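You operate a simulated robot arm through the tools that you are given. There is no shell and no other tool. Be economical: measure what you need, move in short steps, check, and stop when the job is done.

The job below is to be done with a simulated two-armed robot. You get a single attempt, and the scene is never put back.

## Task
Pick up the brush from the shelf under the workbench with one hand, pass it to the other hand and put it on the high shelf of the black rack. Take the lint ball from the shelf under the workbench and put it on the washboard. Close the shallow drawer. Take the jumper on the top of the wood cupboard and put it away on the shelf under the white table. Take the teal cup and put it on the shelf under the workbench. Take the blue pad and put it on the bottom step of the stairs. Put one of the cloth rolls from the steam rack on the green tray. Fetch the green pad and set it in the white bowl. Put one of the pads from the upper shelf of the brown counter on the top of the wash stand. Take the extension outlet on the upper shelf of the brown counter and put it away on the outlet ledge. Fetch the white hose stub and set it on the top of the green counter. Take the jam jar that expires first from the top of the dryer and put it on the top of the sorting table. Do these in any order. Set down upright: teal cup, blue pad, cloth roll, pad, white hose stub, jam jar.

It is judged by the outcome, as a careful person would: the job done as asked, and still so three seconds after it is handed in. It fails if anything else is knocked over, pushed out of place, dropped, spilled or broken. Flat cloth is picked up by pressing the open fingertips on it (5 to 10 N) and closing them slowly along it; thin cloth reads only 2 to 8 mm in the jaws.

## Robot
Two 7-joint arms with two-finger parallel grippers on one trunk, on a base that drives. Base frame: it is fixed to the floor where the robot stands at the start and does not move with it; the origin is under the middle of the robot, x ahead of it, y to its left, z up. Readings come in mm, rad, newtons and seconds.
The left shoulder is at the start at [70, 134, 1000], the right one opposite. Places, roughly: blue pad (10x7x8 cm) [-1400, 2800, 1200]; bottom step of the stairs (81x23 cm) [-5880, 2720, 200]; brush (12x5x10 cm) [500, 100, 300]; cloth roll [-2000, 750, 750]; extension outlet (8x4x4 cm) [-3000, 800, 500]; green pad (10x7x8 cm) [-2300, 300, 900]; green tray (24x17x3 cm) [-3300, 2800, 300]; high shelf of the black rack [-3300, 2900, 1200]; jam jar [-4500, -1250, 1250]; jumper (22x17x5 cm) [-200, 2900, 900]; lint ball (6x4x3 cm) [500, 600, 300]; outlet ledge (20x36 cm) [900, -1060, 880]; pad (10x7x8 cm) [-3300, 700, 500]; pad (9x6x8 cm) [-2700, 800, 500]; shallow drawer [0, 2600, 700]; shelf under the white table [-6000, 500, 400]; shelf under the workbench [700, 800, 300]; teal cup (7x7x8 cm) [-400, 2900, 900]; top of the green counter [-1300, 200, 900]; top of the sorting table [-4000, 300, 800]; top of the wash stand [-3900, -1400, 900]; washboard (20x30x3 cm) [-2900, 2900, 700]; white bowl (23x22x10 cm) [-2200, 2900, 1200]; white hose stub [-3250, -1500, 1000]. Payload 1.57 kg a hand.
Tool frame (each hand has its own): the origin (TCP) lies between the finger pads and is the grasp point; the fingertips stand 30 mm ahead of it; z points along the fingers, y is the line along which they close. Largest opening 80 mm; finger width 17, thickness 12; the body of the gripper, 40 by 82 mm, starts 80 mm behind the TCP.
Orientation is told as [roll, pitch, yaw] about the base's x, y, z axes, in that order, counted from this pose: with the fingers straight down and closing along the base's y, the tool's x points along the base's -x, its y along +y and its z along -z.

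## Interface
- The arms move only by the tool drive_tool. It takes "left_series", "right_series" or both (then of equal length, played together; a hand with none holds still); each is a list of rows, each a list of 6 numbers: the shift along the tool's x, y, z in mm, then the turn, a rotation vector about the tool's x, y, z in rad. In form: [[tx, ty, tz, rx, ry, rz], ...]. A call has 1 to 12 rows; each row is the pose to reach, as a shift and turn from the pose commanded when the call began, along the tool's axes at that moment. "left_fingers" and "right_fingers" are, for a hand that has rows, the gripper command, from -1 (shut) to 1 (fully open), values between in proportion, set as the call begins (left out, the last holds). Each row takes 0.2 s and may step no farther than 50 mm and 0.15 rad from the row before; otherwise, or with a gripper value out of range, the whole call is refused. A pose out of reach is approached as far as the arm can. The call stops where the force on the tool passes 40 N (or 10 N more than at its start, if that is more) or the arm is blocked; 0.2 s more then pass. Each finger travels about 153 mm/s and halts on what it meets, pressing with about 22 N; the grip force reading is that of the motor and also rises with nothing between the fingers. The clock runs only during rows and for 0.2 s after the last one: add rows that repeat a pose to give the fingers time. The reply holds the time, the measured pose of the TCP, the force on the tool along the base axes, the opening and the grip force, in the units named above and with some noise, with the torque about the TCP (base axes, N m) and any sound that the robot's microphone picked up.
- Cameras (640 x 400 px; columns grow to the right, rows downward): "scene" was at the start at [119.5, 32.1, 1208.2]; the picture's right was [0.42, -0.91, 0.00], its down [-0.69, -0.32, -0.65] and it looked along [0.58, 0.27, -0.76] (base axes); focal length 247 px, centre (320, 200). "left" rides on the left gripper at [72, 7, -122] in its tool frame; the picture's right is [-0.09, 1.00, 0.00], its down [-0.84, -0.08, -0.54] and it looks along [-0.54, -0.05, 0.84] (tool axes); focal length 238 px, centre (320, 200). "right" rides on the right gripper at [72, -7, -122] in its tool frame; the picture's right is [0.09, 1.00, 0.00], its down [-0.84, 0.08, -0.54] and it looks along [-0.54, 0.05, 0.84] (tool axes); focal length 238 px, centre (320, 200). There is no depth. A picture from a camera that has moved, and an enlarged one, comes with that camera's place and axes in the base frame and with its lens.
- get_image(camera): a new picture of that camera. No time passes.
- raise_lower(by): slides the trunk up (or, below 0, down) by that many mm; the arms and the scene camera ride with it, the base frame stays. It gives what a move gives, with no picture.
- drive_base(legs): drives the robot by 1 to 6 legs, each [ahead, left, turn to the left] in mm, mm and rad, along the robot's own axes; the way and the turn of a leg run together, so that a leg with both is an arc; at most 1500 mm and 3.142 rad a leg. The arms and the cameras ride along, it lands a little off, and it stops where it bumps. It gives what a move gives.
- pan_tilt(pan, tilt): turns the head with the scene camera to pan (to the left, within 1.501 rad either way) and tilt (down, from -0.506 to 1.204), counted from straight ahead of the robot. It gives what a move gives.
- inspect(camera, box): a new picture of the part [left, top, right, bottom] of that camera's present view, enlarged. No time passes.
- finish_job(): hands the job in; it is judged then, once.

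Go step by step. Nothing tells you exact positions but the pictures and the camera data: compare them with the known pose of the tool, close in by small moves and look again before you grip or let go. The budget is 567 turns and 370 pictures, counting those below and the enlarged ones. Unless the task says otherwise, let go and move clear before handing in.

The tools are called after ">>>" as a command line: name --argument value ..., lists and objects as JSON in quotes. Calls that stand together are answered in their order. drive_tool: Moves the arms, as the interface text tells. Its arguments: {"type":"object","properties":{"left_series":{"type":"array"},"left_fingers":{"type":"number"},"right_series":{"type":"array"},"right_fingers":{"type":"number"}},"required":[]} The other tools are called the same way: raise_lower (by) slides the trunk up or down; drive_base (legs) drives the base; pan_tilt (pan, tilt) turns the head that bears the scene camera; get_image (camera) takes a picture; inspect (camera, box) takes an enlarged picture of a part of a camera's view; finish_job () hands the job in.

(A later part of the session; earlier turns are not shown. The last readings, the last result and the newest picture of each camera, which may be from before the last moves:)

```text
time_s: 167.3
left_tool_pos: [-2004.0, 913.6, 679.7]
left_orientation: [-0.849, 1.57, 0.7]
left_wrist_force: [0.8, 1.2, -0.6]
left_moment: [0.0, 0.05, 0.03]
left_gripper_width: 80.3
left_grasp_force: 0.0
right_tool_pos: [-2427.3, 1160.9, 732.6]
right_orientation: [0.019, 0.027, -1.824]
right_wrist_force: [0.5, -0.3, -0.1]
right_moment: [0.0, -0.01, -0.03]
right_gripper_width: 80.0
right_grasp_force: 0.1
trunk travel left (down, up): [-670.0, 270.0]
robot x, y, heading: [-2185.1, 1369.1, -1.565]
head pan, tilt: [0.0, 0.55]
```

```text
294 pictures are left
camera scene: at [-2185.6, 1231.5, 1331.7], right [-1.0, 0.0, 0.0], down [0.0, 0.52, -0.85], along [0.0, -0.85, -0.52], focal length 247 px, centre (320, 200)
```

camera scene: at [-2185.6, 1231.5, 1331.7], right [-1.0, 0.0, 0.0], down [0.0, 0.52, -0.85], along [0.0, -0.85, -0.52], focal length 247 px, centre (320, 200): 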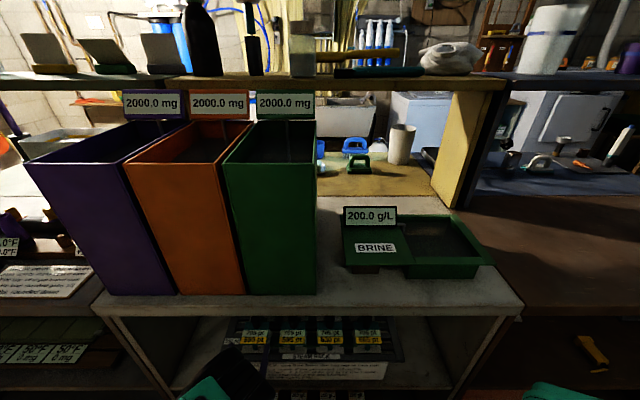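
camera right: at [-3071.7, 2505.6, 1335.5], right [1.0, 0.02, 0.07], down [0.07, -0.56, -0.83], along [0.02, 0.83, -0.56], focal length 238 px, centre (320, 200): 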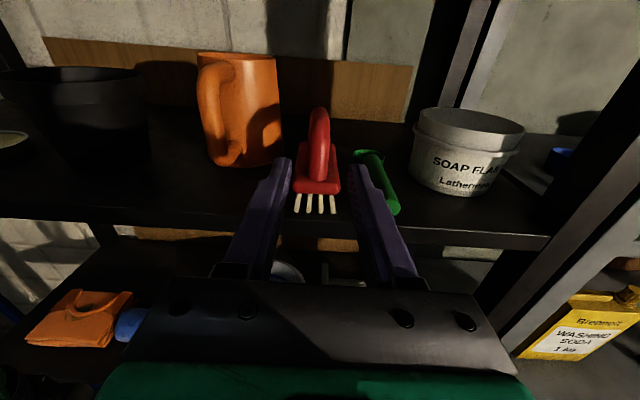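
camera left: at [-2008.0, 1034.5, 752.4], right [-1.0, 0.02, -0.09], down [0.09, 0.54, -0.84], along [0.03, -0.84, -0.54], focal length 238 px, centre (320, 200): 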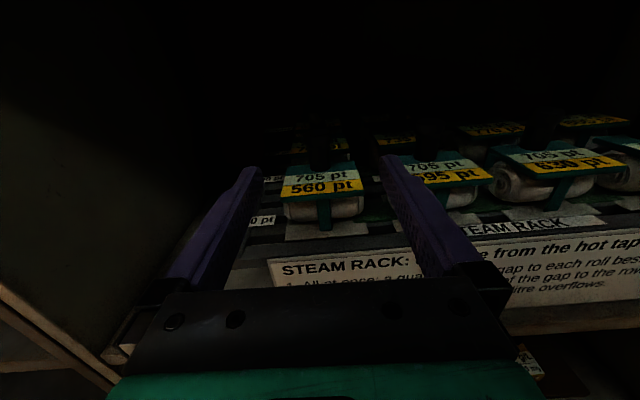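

>>> drive_tool --left_series '[[0, 0, 15, 0, 0, 0], [0, 0, 30, 0, 0, 0]]' --left_fingers 0.45

>>> inspect --camera "left" --box '[220, 90, 420, 215]'

```text
time_s: 167.9
left_tool_pos: [-2004.1, 881.6, 680.1]
left_orientation: [-0.77, 1.567, 0.779]
left_wrist_force: [-0.4, 0.0, 0.8]
left_moment: [0.02, -0.03, -0.01]
left_gripper_width: 58.0
left_grasp_force: 0.1
right_tool_pos: [-2426.7, 1159.8, 730.6]
right_orientation: [0.018, 0.029, -1.823]
right_wrist_force: [0.5, 0.4, -0.6]
right_moment: [-0.01, 0.0, 0.0]
right_gripper_width: 80.4
right_grasp_force: 0.0
trunk travel left (down, up): [-670.0, 270.0]
robot x, y, heading: [-2184.9, 1373.9, -1.572]
head pan, tilt: [0.0, 0.55]
```

```text
3.20 times, centred on (320, 152) of left
camera zoom: at [-2007.9, 1003.6, 752.0], right [-1.0, 0.02, -0.09], down [0.09, 0.54, -0.84], along [0.03, -0.84, -0.54], focal length 763 px, centre (320, 352)
```

zoom: 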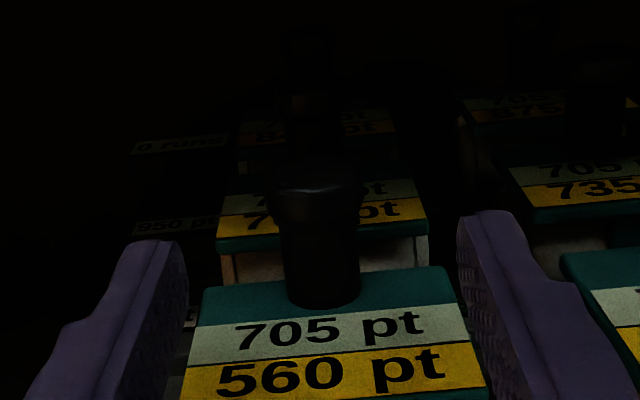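

The knob is centred at x≈-2004, z≈646–682, and a plate reads "0 runs". I lower 14 mm, advance 66 mm, and close.

>>> drive_tool --left_series '[[-14, 0, 0, 0, 0, 0], [-14, 0, 33, 0, 0, 0], [-14, 0, 65, 0, 0, 0]]'

>>> inspect --camera "left" --box '[220, 90, 420, 290]'

```text
time_s: 168.7
left_tool_pos: [-2005.1, 816.8, 667.5]
left_orientation: [-0.443, 1.567, 1.106]
left_wrist_force: [1.0, 0.3, -0.3]
left_moment: [0.04, -0.01, -0.05]
left_gripper_width: 58.0
left_grasp_force: 0.1
right_tool_pos: [-2427.9, 1160.8, 732.8]
right_orientation: [0.018, 0.029, -1.823]
right_wrist_force: [0.1, 0.3, 0.9]
right_moment: [0.01, -0.02, 0.0]
right_gripper_width: 79.9
right_grasp_force: 0.0
trunk travel left (down, up): [-670.0, 270.0]
robot x, y, heading: [-2185.4, 1373.7, -1.569]
head pan, tilt: [0.0, 0.55]
```

```text
2.00 times, centred on (320, 190) of left
camera zoom: at [-2009.9, 938.1, 738.8], right [-1.0, 0.02, -0.09], down [0.09, 0.54, -0.84], along [0.03, -0.84, -0.54], focal length 477 px, centre (320, 220)
```

zoom: 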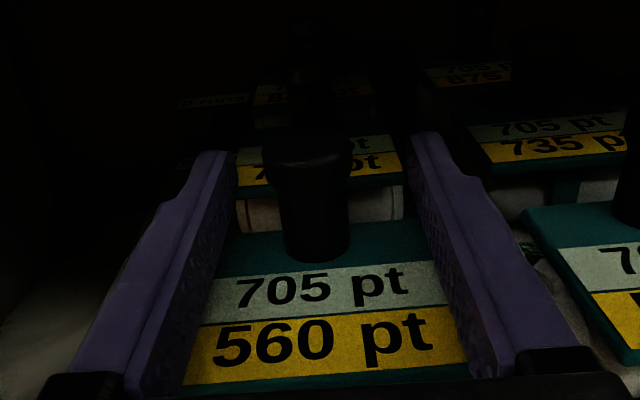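

>>> drive_tool --left_series '[[0, 0, 0, 0, 0, 0], [0, 0, 0, 0, 0, 0], [0, 0, 0, 0, 0, 0]]' --left_fingers -1

>>> drive_tool --left_series '[[10, 0, 0, 0, 0, 0], [25, 0, 0, 0, 0, 0], [40, 0, 0, 0, 0, 0], [50, 0, 0, 0, 0, 0]]'

>>> inspect --camera "left" --box '[180, 90, 460, 290]'

```text
time_s: 169.5
left_tool_pos: [-2005.8, 816.4, 666.6]
left_orientation: [-0.778, 1.569, 0.772]
left_wrist_force: [1.7, 0.4, 0.0]
left_moment: [0.0, -0.18, 0.13]
left_gripper_width: 21.2
left_grasp_force: 21.9
right_tool_pos: [-2427.9, 1160.7, 732.5]
right_orientation: [0.018, 0.029, -1.824]
right_wrist_force: [-0.7, 0.4, 0.0]
right_moment: [0.02, 0.01, 0.03]
right_gripper_width: 80.2
right_grasp_force: 0.0
trunk travel left (down, up): [-670.0, 270.0]
robot x, y, heading: [-2182.8, 1374.1, -1.569]
head pan, tilt: [0.0, 0.55]
```

```text
time_s: 170.5
left_tool_pos: [-2007.0, 818.8, 716.6]
left_orientation: [-0.862, 1.568, 0.687]
left_wrist_force: [0.4, 0.1, -1.8]
left_moment: [-0.03, 0.03, 0.03]
left_gripper_width: 22.3
left_grasp_force: 22.2
right_tool_pos: [-2427.1, 1159.9, 733.1]
right_orientation: [0.017, 0.029, -1.822]
right_wrist_force: [-0.2, -0.3, -0.7]
right_moment: [-0.01, 0.0, 0.03]
right_gripper_width: 80.0
right_grasp_force: 0.1
trunk travel left (down, up): [-670.0, 270.0]
robot x, y, heading: [-2187.9, 1374.6, -1.574]
head pan, tilt: [0.0, 0.55]
```

```text
2.00 times, centred on (320, 190) of left
camera zoom: at [-2009.4, 939.4, 788.6], right [-1.0, 0.02, -0.09], down [0.09, 0.54, -0.84], along [0.03, -0.84, -0.54], focal length 477 px, centre (320, 220)
```

zoom: 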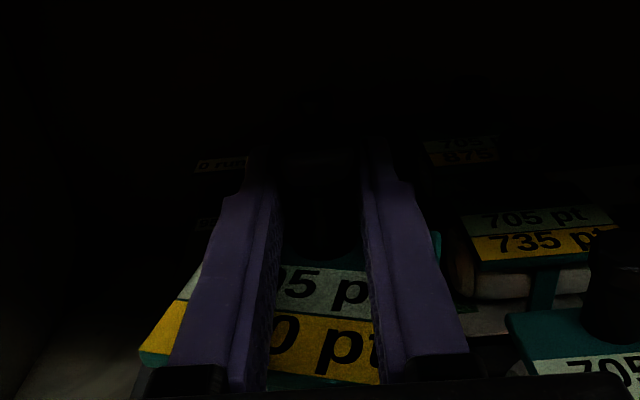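

The roll is lifted and intact. I back out and check it.

>>> drive_base --legs '[[-400, 0, 0]]'

>>> get_image --camera "left"

>>> get_image --camera "scene"

```text
time_s: 172.9
left_tool_pos: [-2005.0, 1213.2, 716.7]
left_orientation: [-0.881, 1.569, 0.668]
left_wrist_force: [0.4, 0.3, -1.7]
left_moment: [-0.02, 0.01, 0.01]
left_gripper_width: 22.3
left_grasp_force: 21.8
right_tool_pos: [-2426.6, 1555.5, 733.1]
right_orientation: [0.017, 0.027, -1.821]
right_wrist_force: [-0.5, -0.2, -0.7]
right_moment: [0.01, 0.0, 0.01]
right_gripper_width: 79.8
right_grasp_force: 0.2
trunk travel left (down, up): [-670.0, 270.0]
robot x, y, heading: [-2185.1, 1764.7, -1.572]
head pan, tilt: [0.0, 0.55]
```

```text
290 pictures are left
camera left: at [-2009.0, 1334.2, 788.4], right [-1.0, 0.02, -0.09], down [0.09, 0.54, -0.84], along [0.03, -0.84, -0.54], focal length 238 px, centre (320, 200)
```

left: 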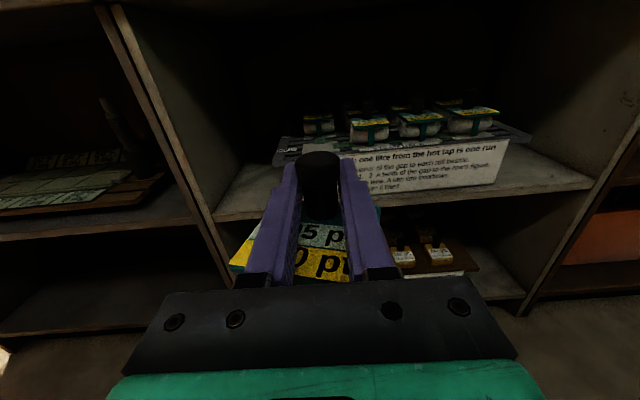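

```text
289 pictures are left
camera scene: at [-2185.4, 1626.3, 1331.7], right [-1.0, 0.0, 0.0], down [0.0, 0.52, -0.85], along [0.0, -0.85, -0.52], focal length 247 px, centre (320, 200)
```

scene: 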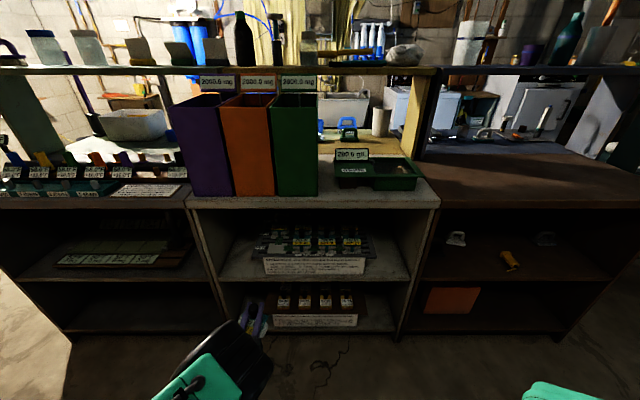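

The roll hangs intact. I turn round and go to the green tray on the black rack's low shelf (about [-3283,2850,300]).

>>> drive_base --legs '[[0, 0, 1.57], [0, 0, 1.57]]'

>>> drive_base --legs '[[0, 920, 0]]'

>>> raise_lower --by -230

>>> pan_tilt --pan 0.2 --tilt 0.6

>>> get_image --camera "scene"

>>> get_image --camera "left"

```text
time_s: 181.0
left_tool_pos: [-2373.3, 2319.1, 715.1]
left_orientation: [-0.84, 1.569, -2.421]
left_wrist_force: [-0.5, 0.3, -0.9]
left_moment: [0.03, 0.02, 0.03]
left_gripper_width: 22.2
left_grasp_force: 22.3
right_tool_pos: [-1944.9, 1982.2, 732.6]
right_orientation: [0.018, 0.029, 1.334]
right_wrist_force: [-0.2, -1.2, 0.1]
right_moment: [0.01, 0.01, 0.0]
right_gripper_width: 80.0
right_grasp_force: 0.1
trunk travel left (down, up): [-670.0, 270.0]
robot x, y, heading: [-2184.2, 1763.9, 1.583]
head pan, tilt: [0.0, 0.55]
```

```text
time_s: 185.8
left_tool_pos: [-3286.0, 2314.6, 717.1]
left_orientation: [-0.827, 1.57, -2.417]
left_wrist_force: [0.4, 0.2, -0.5]
left_moment: [0.01, -0.05, 0.02]
left_gripper_width: 22.4
left_grasp_force: 22.4
right_tool_pos: [-2861.3, 1971.3, 732.6]
right_orientation: [0.017, 0.03, 1.321]
right_wrist_force: [0.2, 0.6, -0.5]
right_moment: [0.03, 0.0, 0.03]
right_gripper_width: 80.2
right_grasp_force: 0.2
trunk travel left (down, up): [-670.0, 270.0]
robot x, y, heading: [-3103.4, 1759.9, 1.575]
head pan, tilt: [0.0, 0.55]
```

```text
time_s: 188.3
left_tool_pos: [-3286.0, 2312.9, 487.0]
left_orientation: [-0.87, 1.569, -2.461]
left_wrist_force: [0.2, 0.1, -1.2]
left_moment: [0.01, 0.01, 0.01]
left_gripper_width: 21.9
left_grasp_force: 22.1
right_tool_pos: [-2861.5, 1972.6, 501.0]
right_orientation: [0.017, 0.028, 1.321]
right_wrist_force: [0.1, 0.4, 0.0]
right_moment: [0.02, 0.02, 0.0]
right_gripper_width: 79.9
right_grasp_force: 0.0
trunk travel left (down, up): [-440.0, 500.0]
robot x, y, heading: [-3105.2, 1758.7, 1.572]
head pan, tilt: [0.0, 0.55]
```

```text
time_s: 189.0
left_tool_pos: [-3285.7, 2313.3, 487.3]
left_orientation: [-0.844, 1.569, -2.436]
left_wrist_force: [1.1, 0.4, -0.3]
left_moment: [0.04, -0.02, -0.03]
left_gripper_width: 22.3
left_grasp_force: 22.1
right_tool_pos: [-2863.3, 1972.0, 503.0]
right_orientation: [0.018, 0.029, 1.321]
right_wrist_force: [0.1, -0.2, 0.6]
right_moment: [0.0, -0.02, -0.05]
right_gripper_width: 80.3
right_grasp_force: 0.0
trunk travel left (down, up): [-440.0, 500.0]
robot x, y, heading: [-3101.4, 1759.6, 1.573]
head pan, tilt: [0.201, 0.6]
```

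```text
288 pictures are left
camera scene: at [-3122.9, 1895.6, 1097.2], right [0.98, 0.2, 0.0], down [0.11, -0.55, -0.82], along [-0.17, 0.81, -0.57], focal length 247 px, centre (320, 200)
```

scene: 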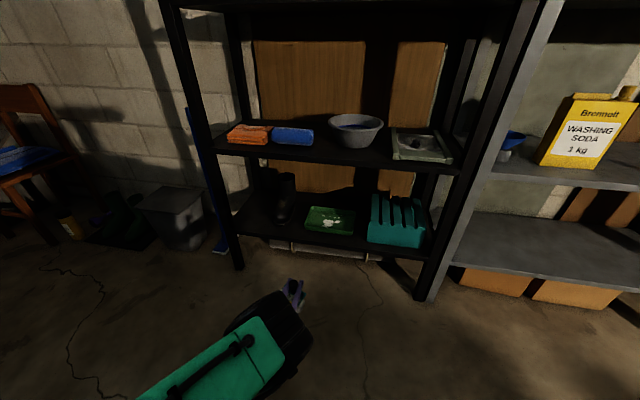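

```text
287 pictures are left
camera left: at [-3281.4, 2191.3, 558.4], right [1.0, -0.02, -0.09], down [-0.09, -0.54, -0.84], along [-0.04, 0.84, -0.54], focal length 238 px, centre (320, 200)
```

left: 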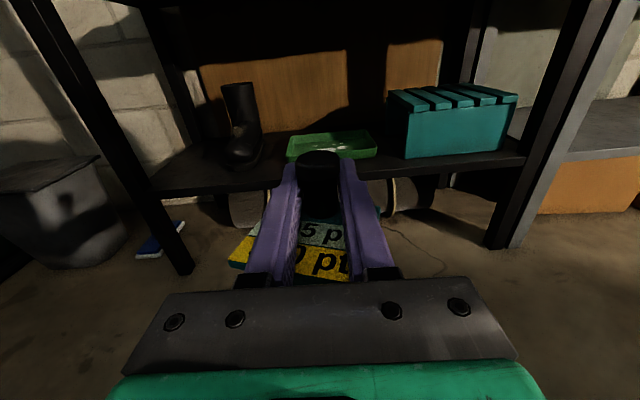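

>>> inspect --camera "scene" --box '[240, 180, 440, 270]'

>>> inspect --camera "left" --box '[220, 100, 440, 290]'

```text
3.20 times, centred on (340, 225) of scene
camera zoom: at [-3122.9, 1895.6, 1097.2], right [0.98, 0.2, 0.0], down [0.11, -0.55, -0.82], along [-0.17, 0.81, -0.57], focal length 791 px, centre (256, 120)
```

zoom: 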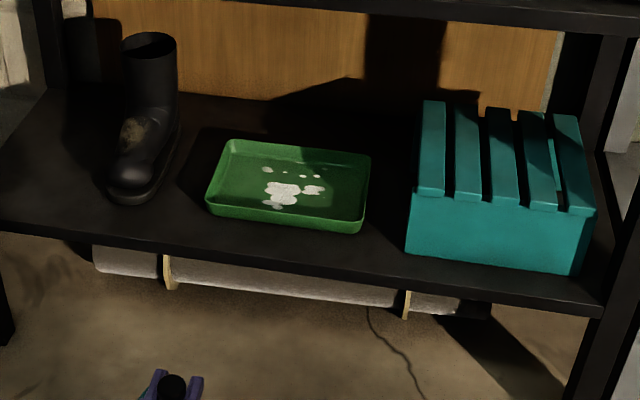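

```text
2.11 times, centred on (330, 195) of left
camera zoom: at [-3281.4, 2191.3, 558.4], right [1.0, -0.02, -0.09], down [-0.09, -0.54, -0.84], along [-0.04, 0.84, -0.54], focal length 502 px, centre (299, 210)
```

zoom: 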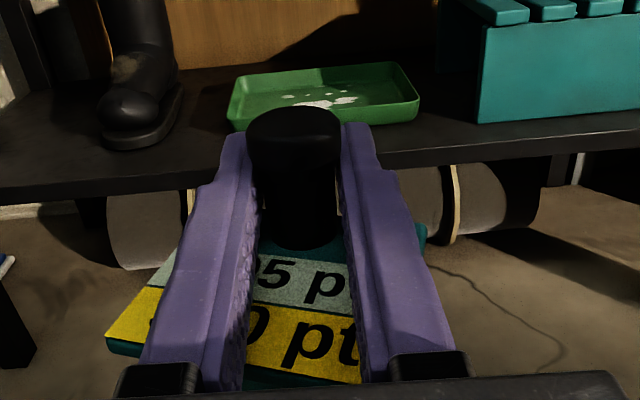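

The tray is clear apart from soap marks. I lower the trunk 80 and drive in toward it.

>>> raise_lower --by -80

>>> drive_base --legs '[[0, -14, 0], [460, 0, 0]]'

>>> get_image --camera "left"

>>> get_image --camera "scene"

```text
time_s: 190.2
left_tool_pos: [-3286.9, 2313.7, 406.1]
left_orientation: [-0.916, 1.57, -2.504]
left_wrist_force: [-0.4, -0.2, -1.2]
left_moment: [0.02, 0.03, -0.01]
left_gripper_width: 22.2
left_grasp_force: 22.1
right_tool_pos: [-2862.6, 1971.5, 421.7]
right_orientation: [0.017, 0.029, 1.321]
right_wrist_force: [0.7, 0.1, -0.3]
right_moment: [0.03, 0.03, -0.04]
right_gripper_width: 79.9
right_grasp_force: 0.1
trunk travel left (down, up): [-360.0, 580.0]
robot x, y, heading: [-3101.6, 1761.6, 1.576]
head pan, tilt: [0.201, 0.6]
```

```text
time_s: 193.3
left_tool_pos: [-3275.6, 2772.2, 406.6]
left_orientation: [-0.716, 1.569, -2.301]
left_wrist_force: [-0.8, 0.1, -1.6]
left_moment: [0.02, -0.07, -0.01]
left_gripper_width: 22.1
left_grasp_force: 22.5
right_tool_pos: [-2850.3, 2433.2, 421.1]
right_orientation: [0.014, 0.028, 1.326]
right_wrist_force: [-0.6, 1.2, -0.7]
right_moment: [0.0, -0.02, -0.03]
right_gripper_width: 79.9
right_grasp_force: 0.1
trunk travel left (down, up): [-360.0, 580.0]
robot x, y, heading: [-3087.7, 2220.5, 1.576]
head pan, tilt: [0.201, 0.6]
```

```text
284 pictures are left
camera left: at [-3270.5, 2650.4, 478.2], right [1.0, -0.02, -0.09], down [-0.09, -0.54, -0.84], along [-0.04, 0.84, -0.54], focal length 238 px, centre (320, 200)
```

left: 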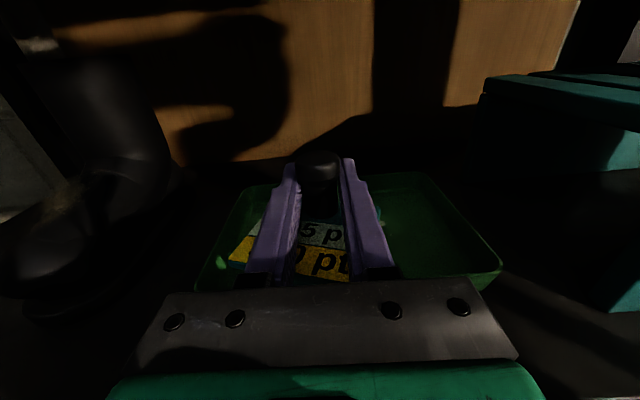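

```text
283 pictures are left
camera scene: at [-3111.3, 2355.2, 1017.1], right [0.98, 0.2, 0.0], down [0.12, -0.55, -0.82], along [-0.17, 0.81, -0.57], focal length 247 px, centre (320, 200)
```

scene: 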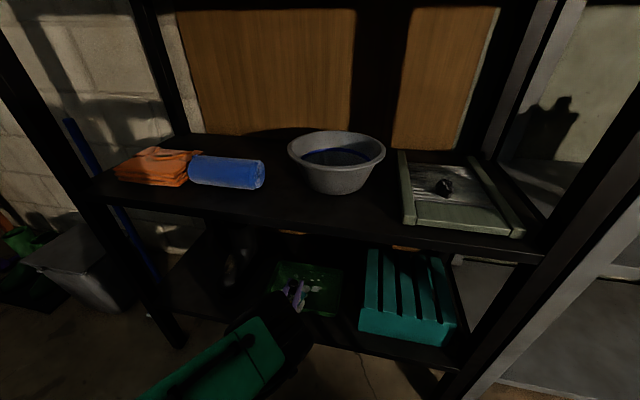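

The tray centre is at about [-3257,2870]. I drive a further 75 mm and finish with the arm.

>>> drive_base --legs '[[75, 0, 0]]'

>>> drive_tool --left_series '[[0, 8, 8, 0, 0, 0], [0, 16, 16, 0, 0, 0]]'

>>> get_image --camera "left"

```text
time_s: 194.3
left_tool_pos: [-3274.8, 2849.1, 407.3]
left_orientation: [-0.598, 1.568, -2.188]
left_wrist_force: [0.0, 0.5, -2.5]
left_moment: [0.01, 0.0, -0.04]
left_gripper_width: 22.1
left_grasp_force: 21.9
right_tool_pos: [-2851.1, 2507.6, 422.9]
right_orientation: [0.014, 0.029, 1.321]
right_wrist_force: [1.3, 0.1, -0.1]
right_moment: [0.0, 0.0, -0.01]
right_gripper_width: 80.1
right_grasp_force: 0.1
trunk travel left (down, up): [-360.0, 580.0]
robot x, y, heading: [-3093.6, 2292.0, 1.577]
head pan, tilt: [0.201, 0.6]
```

```text
time_s: 194.9
left_tool_pos: [-3257.8, 2864.0, 406.6]
left_orientation: [-0.601, 1.567, -2.186]
left_wrist_force: [-0.1, 0.0, -1.0]
left_moment: [0.01, 0.02, 0.01]
left_gripper_width: 22.5
left_grasp_force: 22.0
right_tool_pos: [-2851.9, 2506.6, 421.9]
right_orientation: [0.016, 0.028, 1.324]
right_wrist_force: [-0.2, -0.6, -0.1]
right_moment: [0.0, 0.03, -0.03]
right_gripper_width: 80.0
right_grasp_force: 0.1
trunk travel left (down, up): [-360.0, 580.0]
robot x, y, heading: [-3089.8, 2296.3, 1.574]
head pan, tilt: [0.201, 0.6]
```

```text
282 pictures are left
camera left: at [-3253.4, 2741.6, 478.7], right [1.0, -0.02, -0.09], down [-0.09, -0.54, -0.84], along [-0.04, 0.84, -0.54], focal length 238 px, centre (320, 200)
```

left: 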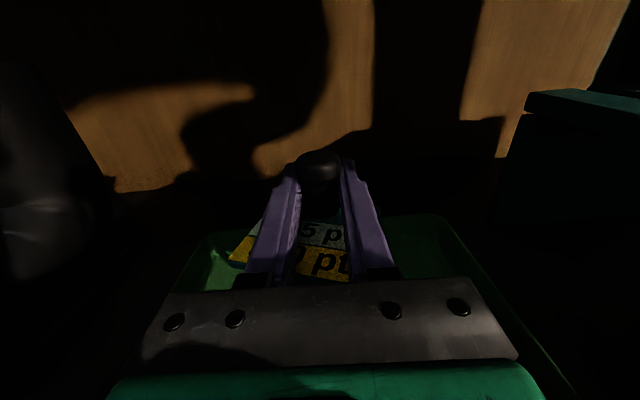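

It is over the tray. I lower in steps, watching for contact.

>>> drive_tool --left_series '[[-15, 0, 0, 0, 0, 0], [-28, 0, 0, 0, 0, 0], [-38, 0, 0, 0, 0, 0]]'

>>> drive_tool --left_series '[[-3, 0, 0, 0, 0, 0], [-6, 0, 0, 0, 0, 0]]'

```text
time_s: 195.7
left_tool_pos: [-3258.2, 2862.8, 370.8]
left_orientation: [-2.57, 1.564, 2.124]
left_wrist_force: [-1.1, -1.8, 11.8]
left_moment: [-1.26, 0.01, -0.08]
left_gripper_width: 22.1
left_grasp_force: 21.8
right_tool_pos: [-2850.7, 2505.4, 423.1]
right_orientation: [0.018, 0.024, 1.323]
right_wrist_force: [-0.8, 0.1, -0.3]
right_moment: [0.0, 0.01, 0.01]
right_gripper_width: 80.0
right_grasp_force: 0.1
trunk travel left (down, up): [-360.0, 580.0]
robot x, y, heading: [-3094.3, 2294.4, 1.577]
head pan, tilt: [0.201, 0.6]
```

```text
time_s: 196.3
left_tool_pos: [-3258.0, 2866.4, 372.2]
left_orientation: [-2.989, 1.551, 1.703]
left_wrist_force: [-0.8, -1.7, 25.8]
left_moment: [-2.63, -0.02, -0.1]
left_gripper_width: 22.3
left_grasp_force: 21.6
right_tool_pos: [-2851.1, 2505.1, 423.7]
right_orientation: [0.019, 0.024, 1.324]
right_wrist_force: [-0.3, -0.1, 0.3]
right_moment: [-0.01, -0.01, 0.02]
right_gripper_width: 80.3
right_grasp_force: 0.1
trunk travel left (down, up): [-360.0, 580.0]
robot x, y, heading: [-3091.9, 2291.9, 1.573]
head pan, tilt: [0.201, 0.6]
stopped in row 2 (left hand): the force on the tool passed its limit (the readings are from after the stop); the commanded pose is now the measured one
```

The moment shows that the wrist, not the roll, is touching the tray's near rim. I lift, move 38 mm back toward the front of the tray, and try again.

>>> drive_tool --left_series '[[8, 0, 0, 0, 0, 0], [20, 0, 0, 0, 0, 0], [20, 0, -20, 0, 0, 0], [20, 0, -38, 0, 0, 0]]'

>>> get_image --camera "left"

>>> inspect --camera "scene" --box '[180, 230, 400, 360]'

```text
time_s: 197.3
left_tool_pos: [-3259.2, 2828.4, 387.8]
left_orientation: [-2.903, 1.563, 1.791]
left_wrist_force: [0.2, -0.2, -0.6]
left_moment: [0.0, -0.02, -0.03]
left_gripper_width: 22.1
left_grasp_force: 22.2
right_tool_pos: [-2851.7, 2507.7, 422.5]
right_orientation: [0.015, 0.029, 1.322]
right_wrist_force: [0.7, -0.3, 0.5]
right_moment: [-0.01, 0.01, -0.01]
right_gripper_width: 80.1
right_grasp_force: 0.0
trunk travel left (down, up): [-360.0, 580.0]
robot x, y, heading: [-3092.3, 2292.4, 1.576]
head pan, tilt: [0.201, 0.6]
```

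```text
281 pictures are left
camera left: at [-3254.9, 2705.7, 457.8], right [1.0, -0.02, -0.09], down [-0.09, -0.53, -0.84], along [-0.04, 0.85, -0.53], focal length 238 px, centre (320, 200)
```

left: 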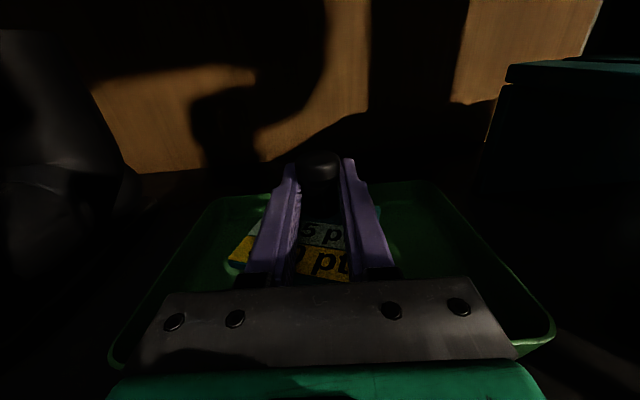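

```text
2.91 times, centred on (290, 295) of scene
camera zoom: at [-3111.4, 2430.4, 1017.2], right [0.98, 0.2, 0.0], down [0.11, -0.55, -0.82], along [-0.17, 0.81, -0.57], focal length 719 px, centre (407, -76)
```

zoom: 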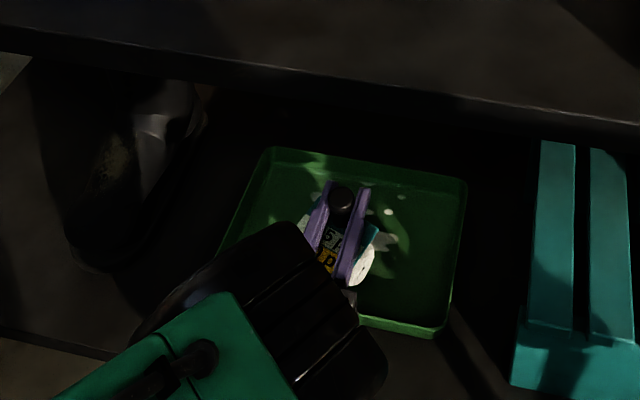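

Now only the fingers cross the rim. I lower again.

>>> drive_tool --left_series '[[-12, 0, 0, 0, 0, 0], [-22, 0, 0, 0, 0, 0], [-26, 0, 0, 0, 0, 0]]'

>>> drive_tool --left_series '[[-2, 0, 0, 0, 0, 0], [-4, 0, 0, 0, 0, 0]]'

```text
time_s: 198.1
left_tool_pos: [-3258.6, 2829.0, 364.7]
left_orientation: [-2.998, 1.554, 1.697]
left_wrist_force: [-1.5, 0.6, 16.0]
left_moment: [0.04, 0.03, 0.02]
left_gripper_width: 22.4
left_grasp_force: 21.7
right_tool_pos: [-2851.5, 2505.4, 423.4]
right_orientation: [0.017, 0.025, 1.322]
right_wrist_force: [0.6, 0.6, 0.0]
right_moment: [0.02, 0.03, 0.0]
right_gripper_width: 79.9
right_grasp_force: 0.1
trunk travel left (down, up): [-360.0, 580.0]
robot x, y, heading: [-3096.3, 2295.0, 1.578]
head pan, tilt: [0.201, 0.6]
```

```text
time_s: 198.7
left_tool_pos: [-3258.5, 2829.4, 358.8]
left_orientation: [-2.98, 1.553, 1.715]
left_wrist_force: [-1.6, -1.9, 23.5]
left_moment: [-0.46, -0.05, 0.03]
left_gripper_width: 22.5
left_grasp_force: 22.2
right_tool_pos: [-2850.6, 2506.1, 423.3]
right_orientation: [0.019, 0.025, 1.324]
right_wrist_force: [0.0, -0.4, -0.1]
right_moment: [0.01, -0.04, -0.02]
right_gripper_width: 79.9
right_grasp_force: 0.1
trunk travel left (down, up): [-360.0, 580.0]
robot x, y, heading: [-3093.1, 2294.6, 1.571]
head pan, tilt: [0.201, 0.6]
```

The contact is straight below the knob now. I ease off slightly, open, and withdraw.

>>> drive_tool --left_series '[[2, 0, 0, 0, 0, 0], [3, 0, 0, 0, 0, 0]]'

>>> drive_tool --left_series '[[0, 0, 0, 0, 0, 0], [0, 0, 0, 0, 0, 0], [0, 0, -30, 0, 0, 0], [0, 0, -65, 0, 0, 0], [0, 0, -100, 0, 0, 0]]' --left_fingers 0.2

>>> get_image --camera "left"

```text
time_s: 199.3
left_tool_pos: [-3258.3, 2826.8, 359.1]
left_orientation: [-2.875, 1.562, 1.816]
left_wrist_force: [0.3, 2.4, 12.6]
left_moment: [0.24, -0.06, -0.05]
left_gripper_width: 22.3
left_grasp_force: 22.3
right_tool_pos: [-2851.4, 2506.9, 422.7]
right_orientation: [0.016, 0.025, 1.322]
right_wrist_force: [0.5, -1.6, -0.3]
right_moment: [0.03, 0.0, 0.02]
right_gripper_width: 80.2
right_grasp_force: 0.1
trunk travel left (down, up): [-360.0, 580.0]
robot x, y, heading: [-3091.5, 2297.1, 1.575]
head pan, tilt: [0.201, 0.6]
```

```text
time_s: 200.5
left_tool_pos: [-3265.7, 2730.0, 359.8]
left_orientation: [-2.989, 1.543, 1.702]
left_wrist_force: [3.2, 12.4, 38.5]
left_moment: [-0.67, -0.3, 0.13]
left_gripper_width: 47.2
left_grasp_force: 0.0
left hand out of reach, approached as far as the arm can: row 5
right_tool_pos: [-2850.2, 2505.7, 424.6]
right_orientation: [0.019, 0.026, 1.323]
right_wrist_force: [0.2, 0.5, 0.0]
right_moment: [0.0, -0.03, 0.02]
right_gripper_width: 80.1
right_grasp_force: 0.0
trunk travel left (down, up): [-360.0, 580.0]
robot x, y, heading: [-3094.5, 2295.6, 1.578]
head pan, tilt: [0.201, 0.6]
```

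```text
279 pictures are left
camera left: at [-3260.5, 2607.0, 427.8], right [1.0, -0.02, -0.1], down [-0.09, -0.52, -0.85], along [-0.03, 0.86, -0.52], focal length 238 px, centre (320, 200)
```

left: 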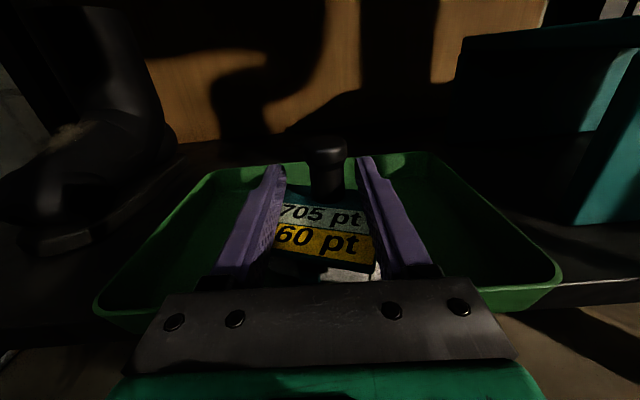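

Something under the hand presses upward. I raise the trunk a little to relieve it, then back off the base.

>>> raise_lower --by 25

>>> get_image --camera "left"

```text
time_s: 201.2
left_tool_pos: [-3266.7, 2728.6, 377.0]
left_orientation: [-2.775, 1.566, 1.921]
left_wrist_force: [-0.2, 0.6, 0.1]
left_moment: [0.0, -0.03, 0.0]
left_gripper_width: 47.9
left_grasp_force: 0.1
right_tool_pos: [-2851.1, 2507.0, 445.9]
right_orientation: [0.016, 0.027, 1.322]
right_wrist_force: [0.0, -1.8, -1.2]
right_moment: [-0.01, -0.01, 0.02]
right_gripper_width: 79.7
right_grasp_force: 0.0
trunk travel left (down, up): [-385.0, 555.0]
robot x, y, heading: [-3092.8, 2297.3, 1.573]
head pan, tilt: [0.201, 0.6]
```

```text
278 pictures are left
camera left: at [-3262.0, 2605.7, 448.0], right [1.0, -0.02, -0.09], down [-0.09, -0.54, -0.84], along [-0.04, 0.84, -0.54], focal length 238 px, centre (320, 200)
```

left: 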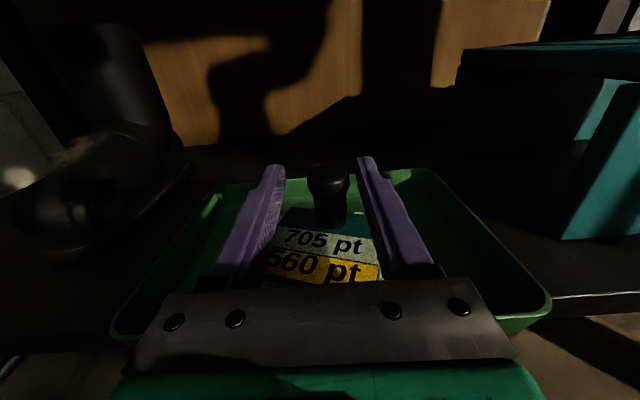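

The roll stands upright in the tray and the hand is free. I back off and check.

>>> drive_base --legs '[[-500, 0, 0]]'

>>> inspect --camera "scene" --box '[180, 80, 500, 280]'

```text
time_s: 204.1
left_tool_pos: [-3265.3, 2235.2, 377.4]
left_orientation: [-2.932, 1.559, 1.767]
left_wrist_force: [0.4, -0.1, -0.3]
left_moment: [0.0, -0.02, 0.01]
left_gripper_width: 48.0
left_grasp_force: 0.0
right_tool_pos: [-2847.9, 2016.0, 447.8]
right_orientation: [0.018, 0.028, 1.328]
right_wrist_force: [0.3, -0.5, 0.5]
right_moment: [0.0, 0.02, -0.01]
right_gripper_width: 79.9
right_grasp_force: 0.0
trunk travel left (down, up): [-385.0, 555.0]
robot x, y, heading: [-3089.4, 1804.2, 1.577]
head pan, tilt: [0.201, 0.6]
```

```text
2.00 times, centred on (340, 180) of scene
camera zoom: at [-3108.8, 1937.1, 1042.3], right [0.98, 0.21, 0.0], down [0.12, -0.55, -0.83], along [-0.17, 0.81, -0.56], focal length 495 px, centre (280, 240)
```

zoom: 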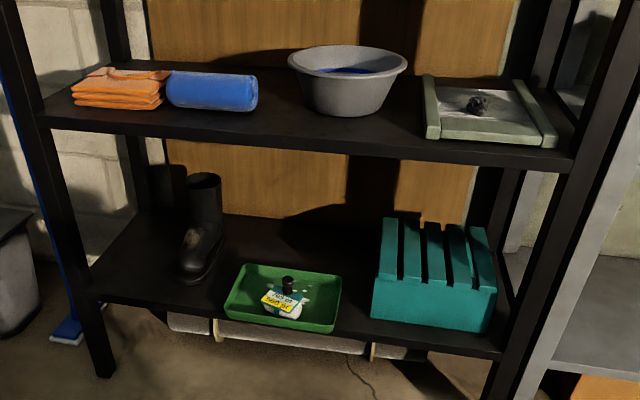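

All three placements look right, but the green tray was dragged about 55 mm toward the shelf edge while I withdrew. I'll gently push it back with the open fingertips; first I lower the hand to rim height and approach.

>>> drive_tool --left_series '[[0, 0, 0, 0, 0, 0], [0, 0, 0, 0, 0, 0]]' --left_fingers 1

>>> raise_lower --by -77

>>> drive_base --legs '[[400, 0, 0]]'

>>> get_image --camera "left"

```text
time_s: 204.7
left_tool_pos: [-3265.9, 2235.2, 378.1]
left_orientation: [-2.9, 1.563, 1.796]
left_wrist_force: [-0.8, 1.0, 0.3]
left_moment: [-0.02, 0.04, 0.05]
left_gripper_width: 80.0
left_grasp_force: 0.0
right_tool_pos: [-2848.9, 2015.4, 447.7]
right_orientation: [0.016, 0.028, 1.329]
right_wrist_force: [0.0, -0.6, 0.1]
right_moment: [-0.01, -0.01, 0.01]
right_gripper_width: 80.4
right_grasp_force: 0.0
trunk travel left (down, up): [-385.0, 555.0]
robot x, y, heading: [-3089.2, 1803.5, 1.582]
head pan, tilt: [0.201, 0.6]
```

```text
time_s: 205.8
left_tool_pos: [-3265.9, 2235.5, 301.5]
left_orientation: [-2.938, 1.563, 1.76]
left_wrist_force: [0.1, -0.9, 0.7]
left_moment: [0.01, 0.02, 0.0]
left_gripper_width: 80.2
left_grasp_force: 0.0
right_tool_pos: [-2848.7, 2014.9, 371.3]
right_orientation: [0.016, 0.029, 1.327]
right_wrist_force: [-0.2, 0.2, -0.1]
right_moment: [-0.02, 0.01, 0.03]
right_gripper_width: 79.7
right_grasp_force: 0.1
trunk travel left (down, up): [-308.0, 632.0]
robot x, y, heading: [-3090.8, 1802.7, 1.58]
head pan, tilt: [0.201, 0.6]
```

```text
time_s: 208.3
left_tool_pos: [-3271.3, 2630.5, 300.7]
left_orientation: [-2.915, 1.562, 1.789]
left_wrist_force: [-0.2, 0.0, 0.0]
left_moment: [0.01, -0.04, 0.02]
left_gripper_width: 79.8
left_grasp_force: 0.1
right_tool_pos: [-2856.0, 2411.6, 369.6]
right_orientation: [0.015, 0.027, 1.334]
right_wrist_force: [-0.9, 0.4, 0.9]
right_moment: [0.02, 0.01, 0.0]
right_gripper_width: 79.8
right_grasp_force: 0.2
trunk travel left (down, up): [-308.0, 632.0]
robot x, y, heading: [-3094.9, 2196.5, 1.587]
head pan, tilt: [0.201, 0.6]
```

```text
276 pictures are left
camera left: at [-3266.2, 2507.3, 371.6], right [1.0, -0.01, -0.09], down [-0.08, -0.53, -0.84], along [-0.04, 0.85, -0.53], focal length 238 px, centre (320, 200)
```

left: 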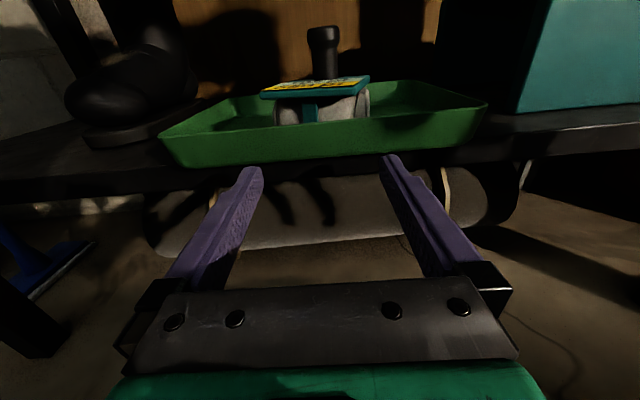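

>>> drive_tool --left_series '[[2, 0, 20, 0, 0, 0], [3, 0, 40, 0, 0, 0], [3, 0, 55, 0, 0, 0], [3, 0, 65, 0, 0, 0], [3, 0, 75, 0, 0, 0]]'

>>> get_image --camera "left"

```text
time_s: 209.0
left_tool_pos: [-3273.4, 2667.1, 302.0]
left_orientation: [-2.343, 1.563, 2.362]
left_wrist_force: [0.6, -7.0, 5.8]
left_moment: [0.12, 0.33, 0.32]
left_gripper_width: 79.1
left_grasp_force: 0.0
right_tool_pos: [-2855.0, 2412.0, 371.1]
right_orientation: [0.016, 0.027, 1.336]
right_wrist_force: [0.3, -1.0, -0.5]
right_moment: [-0.03, -0.01, 0.02]
right_gripper_width: 80.1
right_grasp_force: 0.2
trunk travel left (down, up): [-308.0, 632.0]
robot x, y, heading: [-3097.9, 2197.2, 1.578]
head pan, tilt: [0.201, 0.6]
stopped in row 3 (left hand): the force on the tool passed its limit (the readings are from after the stop); the commanded pose is now the measured one
```

```text
275 pictures are left
camera left: at [-3266.6, 2545.2, 373.1], right [1.0, 0.0, -0.1], down [-0.09, -0.54, -0.84], along [-0.05, 0.84, -0.53], focal length 238 px, centre (320, 200)
```

left: 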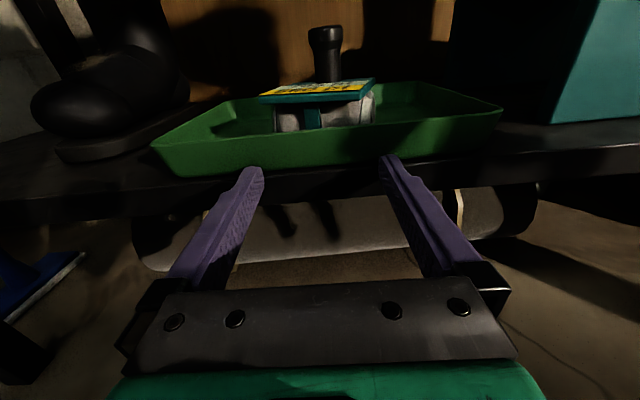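

The tips met the shelf's front edge, so the shelf is slightly higher than I assumed. I back off, raise 15 mm, and push the tray rim.

>>> drive_tool --left_series '[[0, 0, -15, 0, 0, 0], [15, 0, -15, 0, 0, 0], [16, 0, 5, 0, 0, 0], [16, 0, 15, 0, 0, 0]]'

>>> get_image --camera "left"

```text
time_s: 210.0
left_tool_pos: [-3272.9, 2683.9, 318.3]
left_orientation: [-2.252, 1.565, 2.455]
left_wrist_force: [0.2, -0.6, -0.1]
left_moment: [-0.01, -0.01, 0.02]
left_gripper_width: 80.1
left_grasp_force: 0.0
left hand out of reach, approached as far as the arm can: row 2
right_tool_pos: [-2854.7, 2412.5, 369.9]
right_orientation: [0.017, 0.029, 1.335]
right_wrist_force: [-0.5, -0.1, -0.6]
right_moment: [0.0, -0.01, -0.01]
right_gripper_width: 80.2
right_grasp_force: 0.2
trunk travel left (down, up): [-308.0, 632.0]
robot x, y, heading: [-3092.0, 2202.8, 1.587]
head pan, tilt: [0.201, 0.6]
```

```text
274 pictures are left
camera left: at [-3266.7, 2561.3, 389.3], right [1.0, 0.0, -0.1], down [-0.08, -0.54, -0.84], along [-0.05, 0.84, -0.54], focal length 238 px, centre (320, 200)
```

left: 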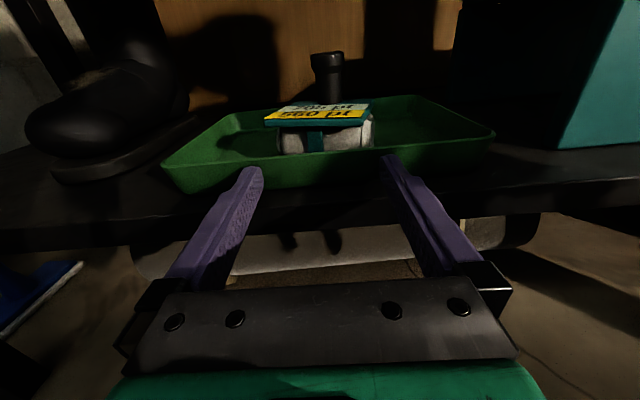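

The tips are now at the tray's front wall. I push gently in small steps.

>>> drive_tool --left_series '[[0, 0, 8, 0, 0, 0], [0, 0, 16, 0, 0, 0], [0, 0, 24, 0, 0, 0], [0, 0, 32, 0, 0, 0], [0, 0, 40, 0, 0, 0], [0, 0, 46, 0, 0, 0], [0, 0, 52, 0, 0, 0]]'

>>> get_image --camera "left"

```text
time_s: 211.6
left_tool_pos: [-3272.3, 2735.6, 318.0]
left_orientation: [-2.36, 1.566, 2.348]
left_wrist_force: [0.5, -1.2, -0.1]
left_moment: [0.0, 0.03, -0.01]
left_gripper_width: 80.0
left_grasp_force: 0.0
right_tool_pos: [-2855.1, 2412.8, 369.4]
right_orientation: [0.016, 0.027, 1.336]
right_wrist_force: [0.3, 0.8, -0.3]
right_moment: [-0.03, 0.01, -0.02]
right_gripper_width: 79.8
right_grasp_force: 0.0
trunk travel left (down, up): [-308.0, 632.0]
robot x, y, heading: [-3093.5, 2197.1, 1.587]
head pan, tilt: [0.201, 0.6]
```

```text
273 pictures are left
camera left: at [-3265.8, 2613.1, 388.9], right [1.0, -0.01, -0.1], down [-0.08, -0.54, -0.84], along [-0.05, 0.84, -0.54], focal length 238 px, centre (320, 200)
```

left: 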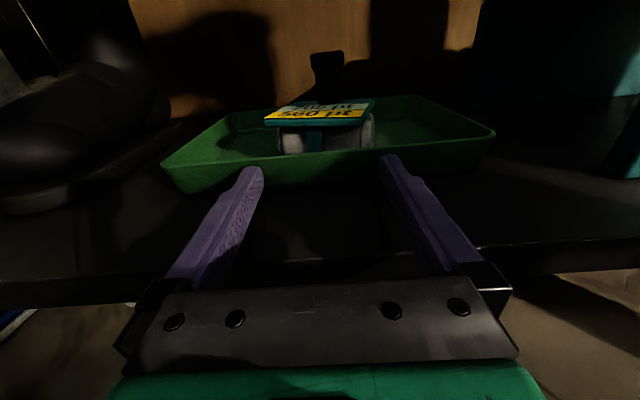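

The tray moved back and the roll still stands. One last 8 mm, then I retreat.

>>> drive_tool --left_series '[[0, 0, 8, 0, 0, 0], [0, 0, 0, 0, 0, 0], [0, 0, -35, 0, 0, 0]]'

>>> drive_base --legs '[[-430, 0, 0]]'

>>> get_image --camera "scene"

```text
time_s: 212.4
left_tool_pos: [-3272.4, 2699.8, 318.6]
left_orientation: [-2.377, 1.563, 2.329]
left_wrist_force: [-0.1, 0.2, -0.4]
left_moment: [-0.02, 0.01, 0.04]
left_gripper_width: 79.9
left_grasp_force: 0.0
right_tool_pos: [-2854.9, 2412.5, 370.6]
right_orientation: [0.016, 0.027, 1.334]
right_wrist_force: [0.6, 0.0, 0.9]
right_moment: [0.04, -0.01, -0.01]
right_gripper_width: 79.9
right_grasp_force: 0.1
trunk travel left (down, up): [-308.0, 632.0]
robot x, y, heading: [-3093.1, 2199.5, 1.587]
head pan, tilt: [0.201, 0.6]
```

```text
time_s: 215.0
left_tool_pos: [-3266.1, 2273.8, 317.2]
left_orientation: [-2.352, 1.564, 2.351]
left_wrist_force: [1.0, -0.2, -0.1]
left_moment: [0.0, 0.01, -0.02]
left_gripper_width: 79.8
left_grasp_force: 0.0
right_tool_pos: [-2849.3, 1987.0, 371.3]
right_orientation: [0.016, 0.027, 1.333]
right_wrist_force: [-1.0, 0.5, 0.7]
right_moment: [0.0, -0.01, -0.02]
right_gripper_width: 79.9
right_grasp_force: 0.0
trunk travel left (down, up): [-308.0, 632.0]
robot x, y, heading: [-3085.9, 1774.1, 1.586]
head pan, tilt: [0.201, 0.6]
```

```text
272 pictures are left
camera scene: at [-3107.9, 1907.5, 965.2], right [0.98, 0.21, 0.0], down [0.12, -0.55, -0.83], along [-0.18, 0.81, -0.56], focal length 247 px, centre (320, 200)
```

scene: 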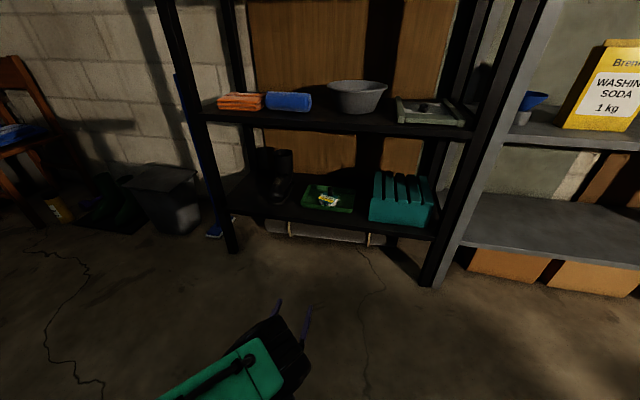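

All good there. Next I go east to the wood cupboard for the drawer, the teal cup and the jumper.

>>> raise_lower --by 400

>>> drive_base --legs '[[0, -1300, -0.015], [0, -1300, 0]]'

>>> pan_tilt --pan 0.0 --tilt 0.4

>>> get_image --camera "scene"

```text
time_s: 218.8
left_tool_pos: [-3265.3, 2274.4, 717.0]
left_orientation: [-2.323, 1.564, 2.38]
left_wrist_force: [0.1, 0.0, 0.4]
left_moment: [0.0, -0.01, -0.02]
left_gripper_width: 79.9
left_grasp_force: 0.1
right_tool_pos: [-2849.2, 1987.1, 771.5]
right_orientation: [0.014, 0.027, 1.33]
right_wrist_force: [0.0, 0.7, -0.4]
right_moment: [0.03, 0.0, -0.01]
right_gripper_width: 80.1
right_grasp_force: 0.1
trunk travel left (down, up): [-708.0, 232.0]
robot x, y, heading: [-3085.5, 1772.8, 1.585]
head pan, tilt: [0.201, 0.6]
```

```text
time_s: 231.5
left_tool_pos: [-677.9, 2342.3, 717.5]
left_orientation: [-2.328, 1.563, 2.402]
left_wrist_force: [0.6, 0.9, 0.6]
left_moment: [-0.02, 0.02, 0.02]
left_gripper_width: 80.0
left_grasp_force: 0.2
right_tool_pos: [-253.5, 2064.0, 769.5]
right_orientation: [0.015, 0.029, 1.356]
right_wrist_force: [-0.3, -0.7, 1.0]
right_moment: [-0.01, 0.0, -0.03]
right_gripper_width: 79.9
right_grasp_force: 0.1
trunk travel left (down, up): [-708.0, 232.0]
robot x, y, heading: [-487.2, 1842.5, 1.612]
head pan, tilt: [0.201, 0.6]
```

```text
time_s: 232.2
left_tool_pos: [-676.8, 2342.3, 717.1]
left_orientation: [-2.326, 1.564, 2.403]
left_wrist_force: [-0.8, -0.9, 0.6]
left_moment: [0.0, -0.01, -0.01]
left_gripper_width: 80.1
left_grasp_force: 0.2
right_tool_pos: [-254.7, 2062.9, 770.0]
right_orientation: [0.017, 0.027, 1.355]
right_wrist_force: [-0.5, 0.1, 0.7]
right_moment: [-0.02, -0.01, 0.01]
right_gripper_width: 79.9
right_grasp_force: 0.1
trunk travel left (down, up): [-708.0, 232.0]
robot x, y, heading: [-484.9, 1844.7, 1.603]
head pan, tilt: [0.0, 0.4]
```

```text
271 pictures are left
camera scene: at [-494.4, 1985.8, 1383.4], right [1.0, 0.04, 0.0], down [0.01, -0.39, -0.92], along [-0.03, 0.92, -0.39], focal length 247 px, centre (320, 200)
```

scene: 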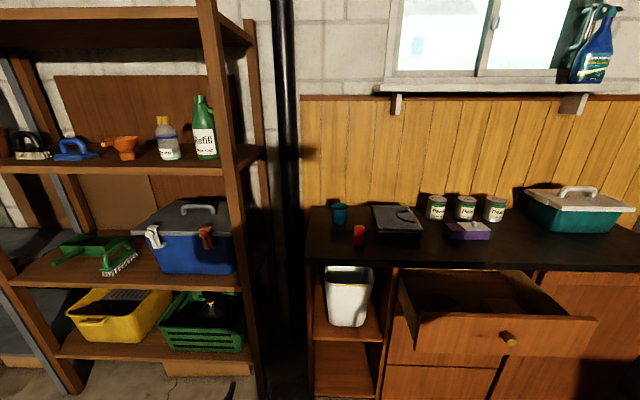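

I see the teal cup (≈[-441,2895,900]), a red item in front of it, the black folded jumper (≈[-225,2854]), and the drawer pulled out with its knob near [36,2506,740]. I'll close the drawer first, with the open fingers of the left hand straddling the knob.

>>> drive_base --legs '[[0, -715, -0.03]]'

>>> get_image --camera "left"

>>> get_image --camera "scene"

```text
time_s: 236.1
left_tool_pos: [49.9, 2376.2, 715.8]
left_orientation: [-2.583, 1.565, 2.036]
left_wrist_force: [3.5, 2.1, 1.8]
left_moment: [-0.13, 0.03, 0.35]
left_gripper_width: 79.8
left_grasp_force: 0.1
right_tool_pos: [440.8, 2052.4, 770.1]
right_orientation: [0.014, 0.03, 1.246]
right_wrist_force: [1.2, -4.5, -4.4]
right_moment: [0.39, 0.09, 0.03]
right_gripper_width: 79.9
right_grasp_force: 0.2
trunk travel left (down, up): [-708.0, 232.0]
robot x, y, heading: [180.3, 1859.4, 1.497]
head pan, tilt: [0.0, 0.4]
```

```text
270 pictures are left
camera left: at [45.8, 2253.4, 787.9], right [0.99, -0.09, -0.09], down [-0.13, -0.53, -0.84], along [0.03, 0.84, -0.54], focal length 238 px, centre (320, 200)
```

left: 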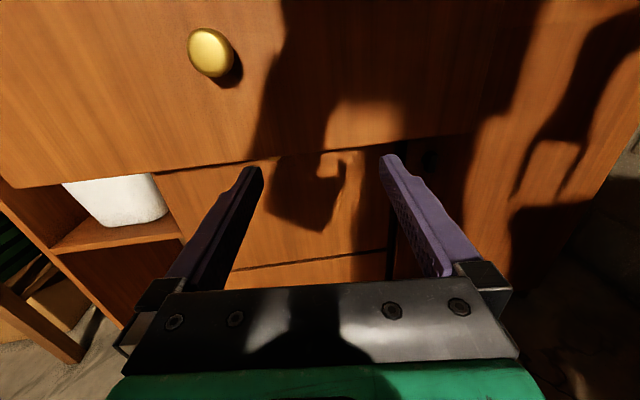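

```text
269 pictures are left
camera scene: at [192.8, 2002.0, 1383.2], right [1.0, -0.07, 0.0], down [-0.03, -0.39, -0.92], along [0.07, 0.92, -0.39], focal length 247 px, centre (320, 200)
```

scene: 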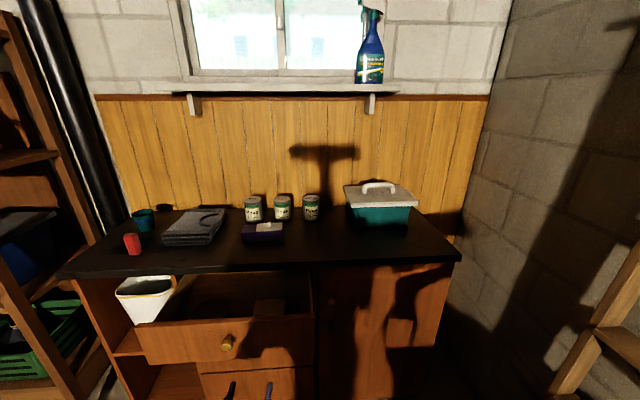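

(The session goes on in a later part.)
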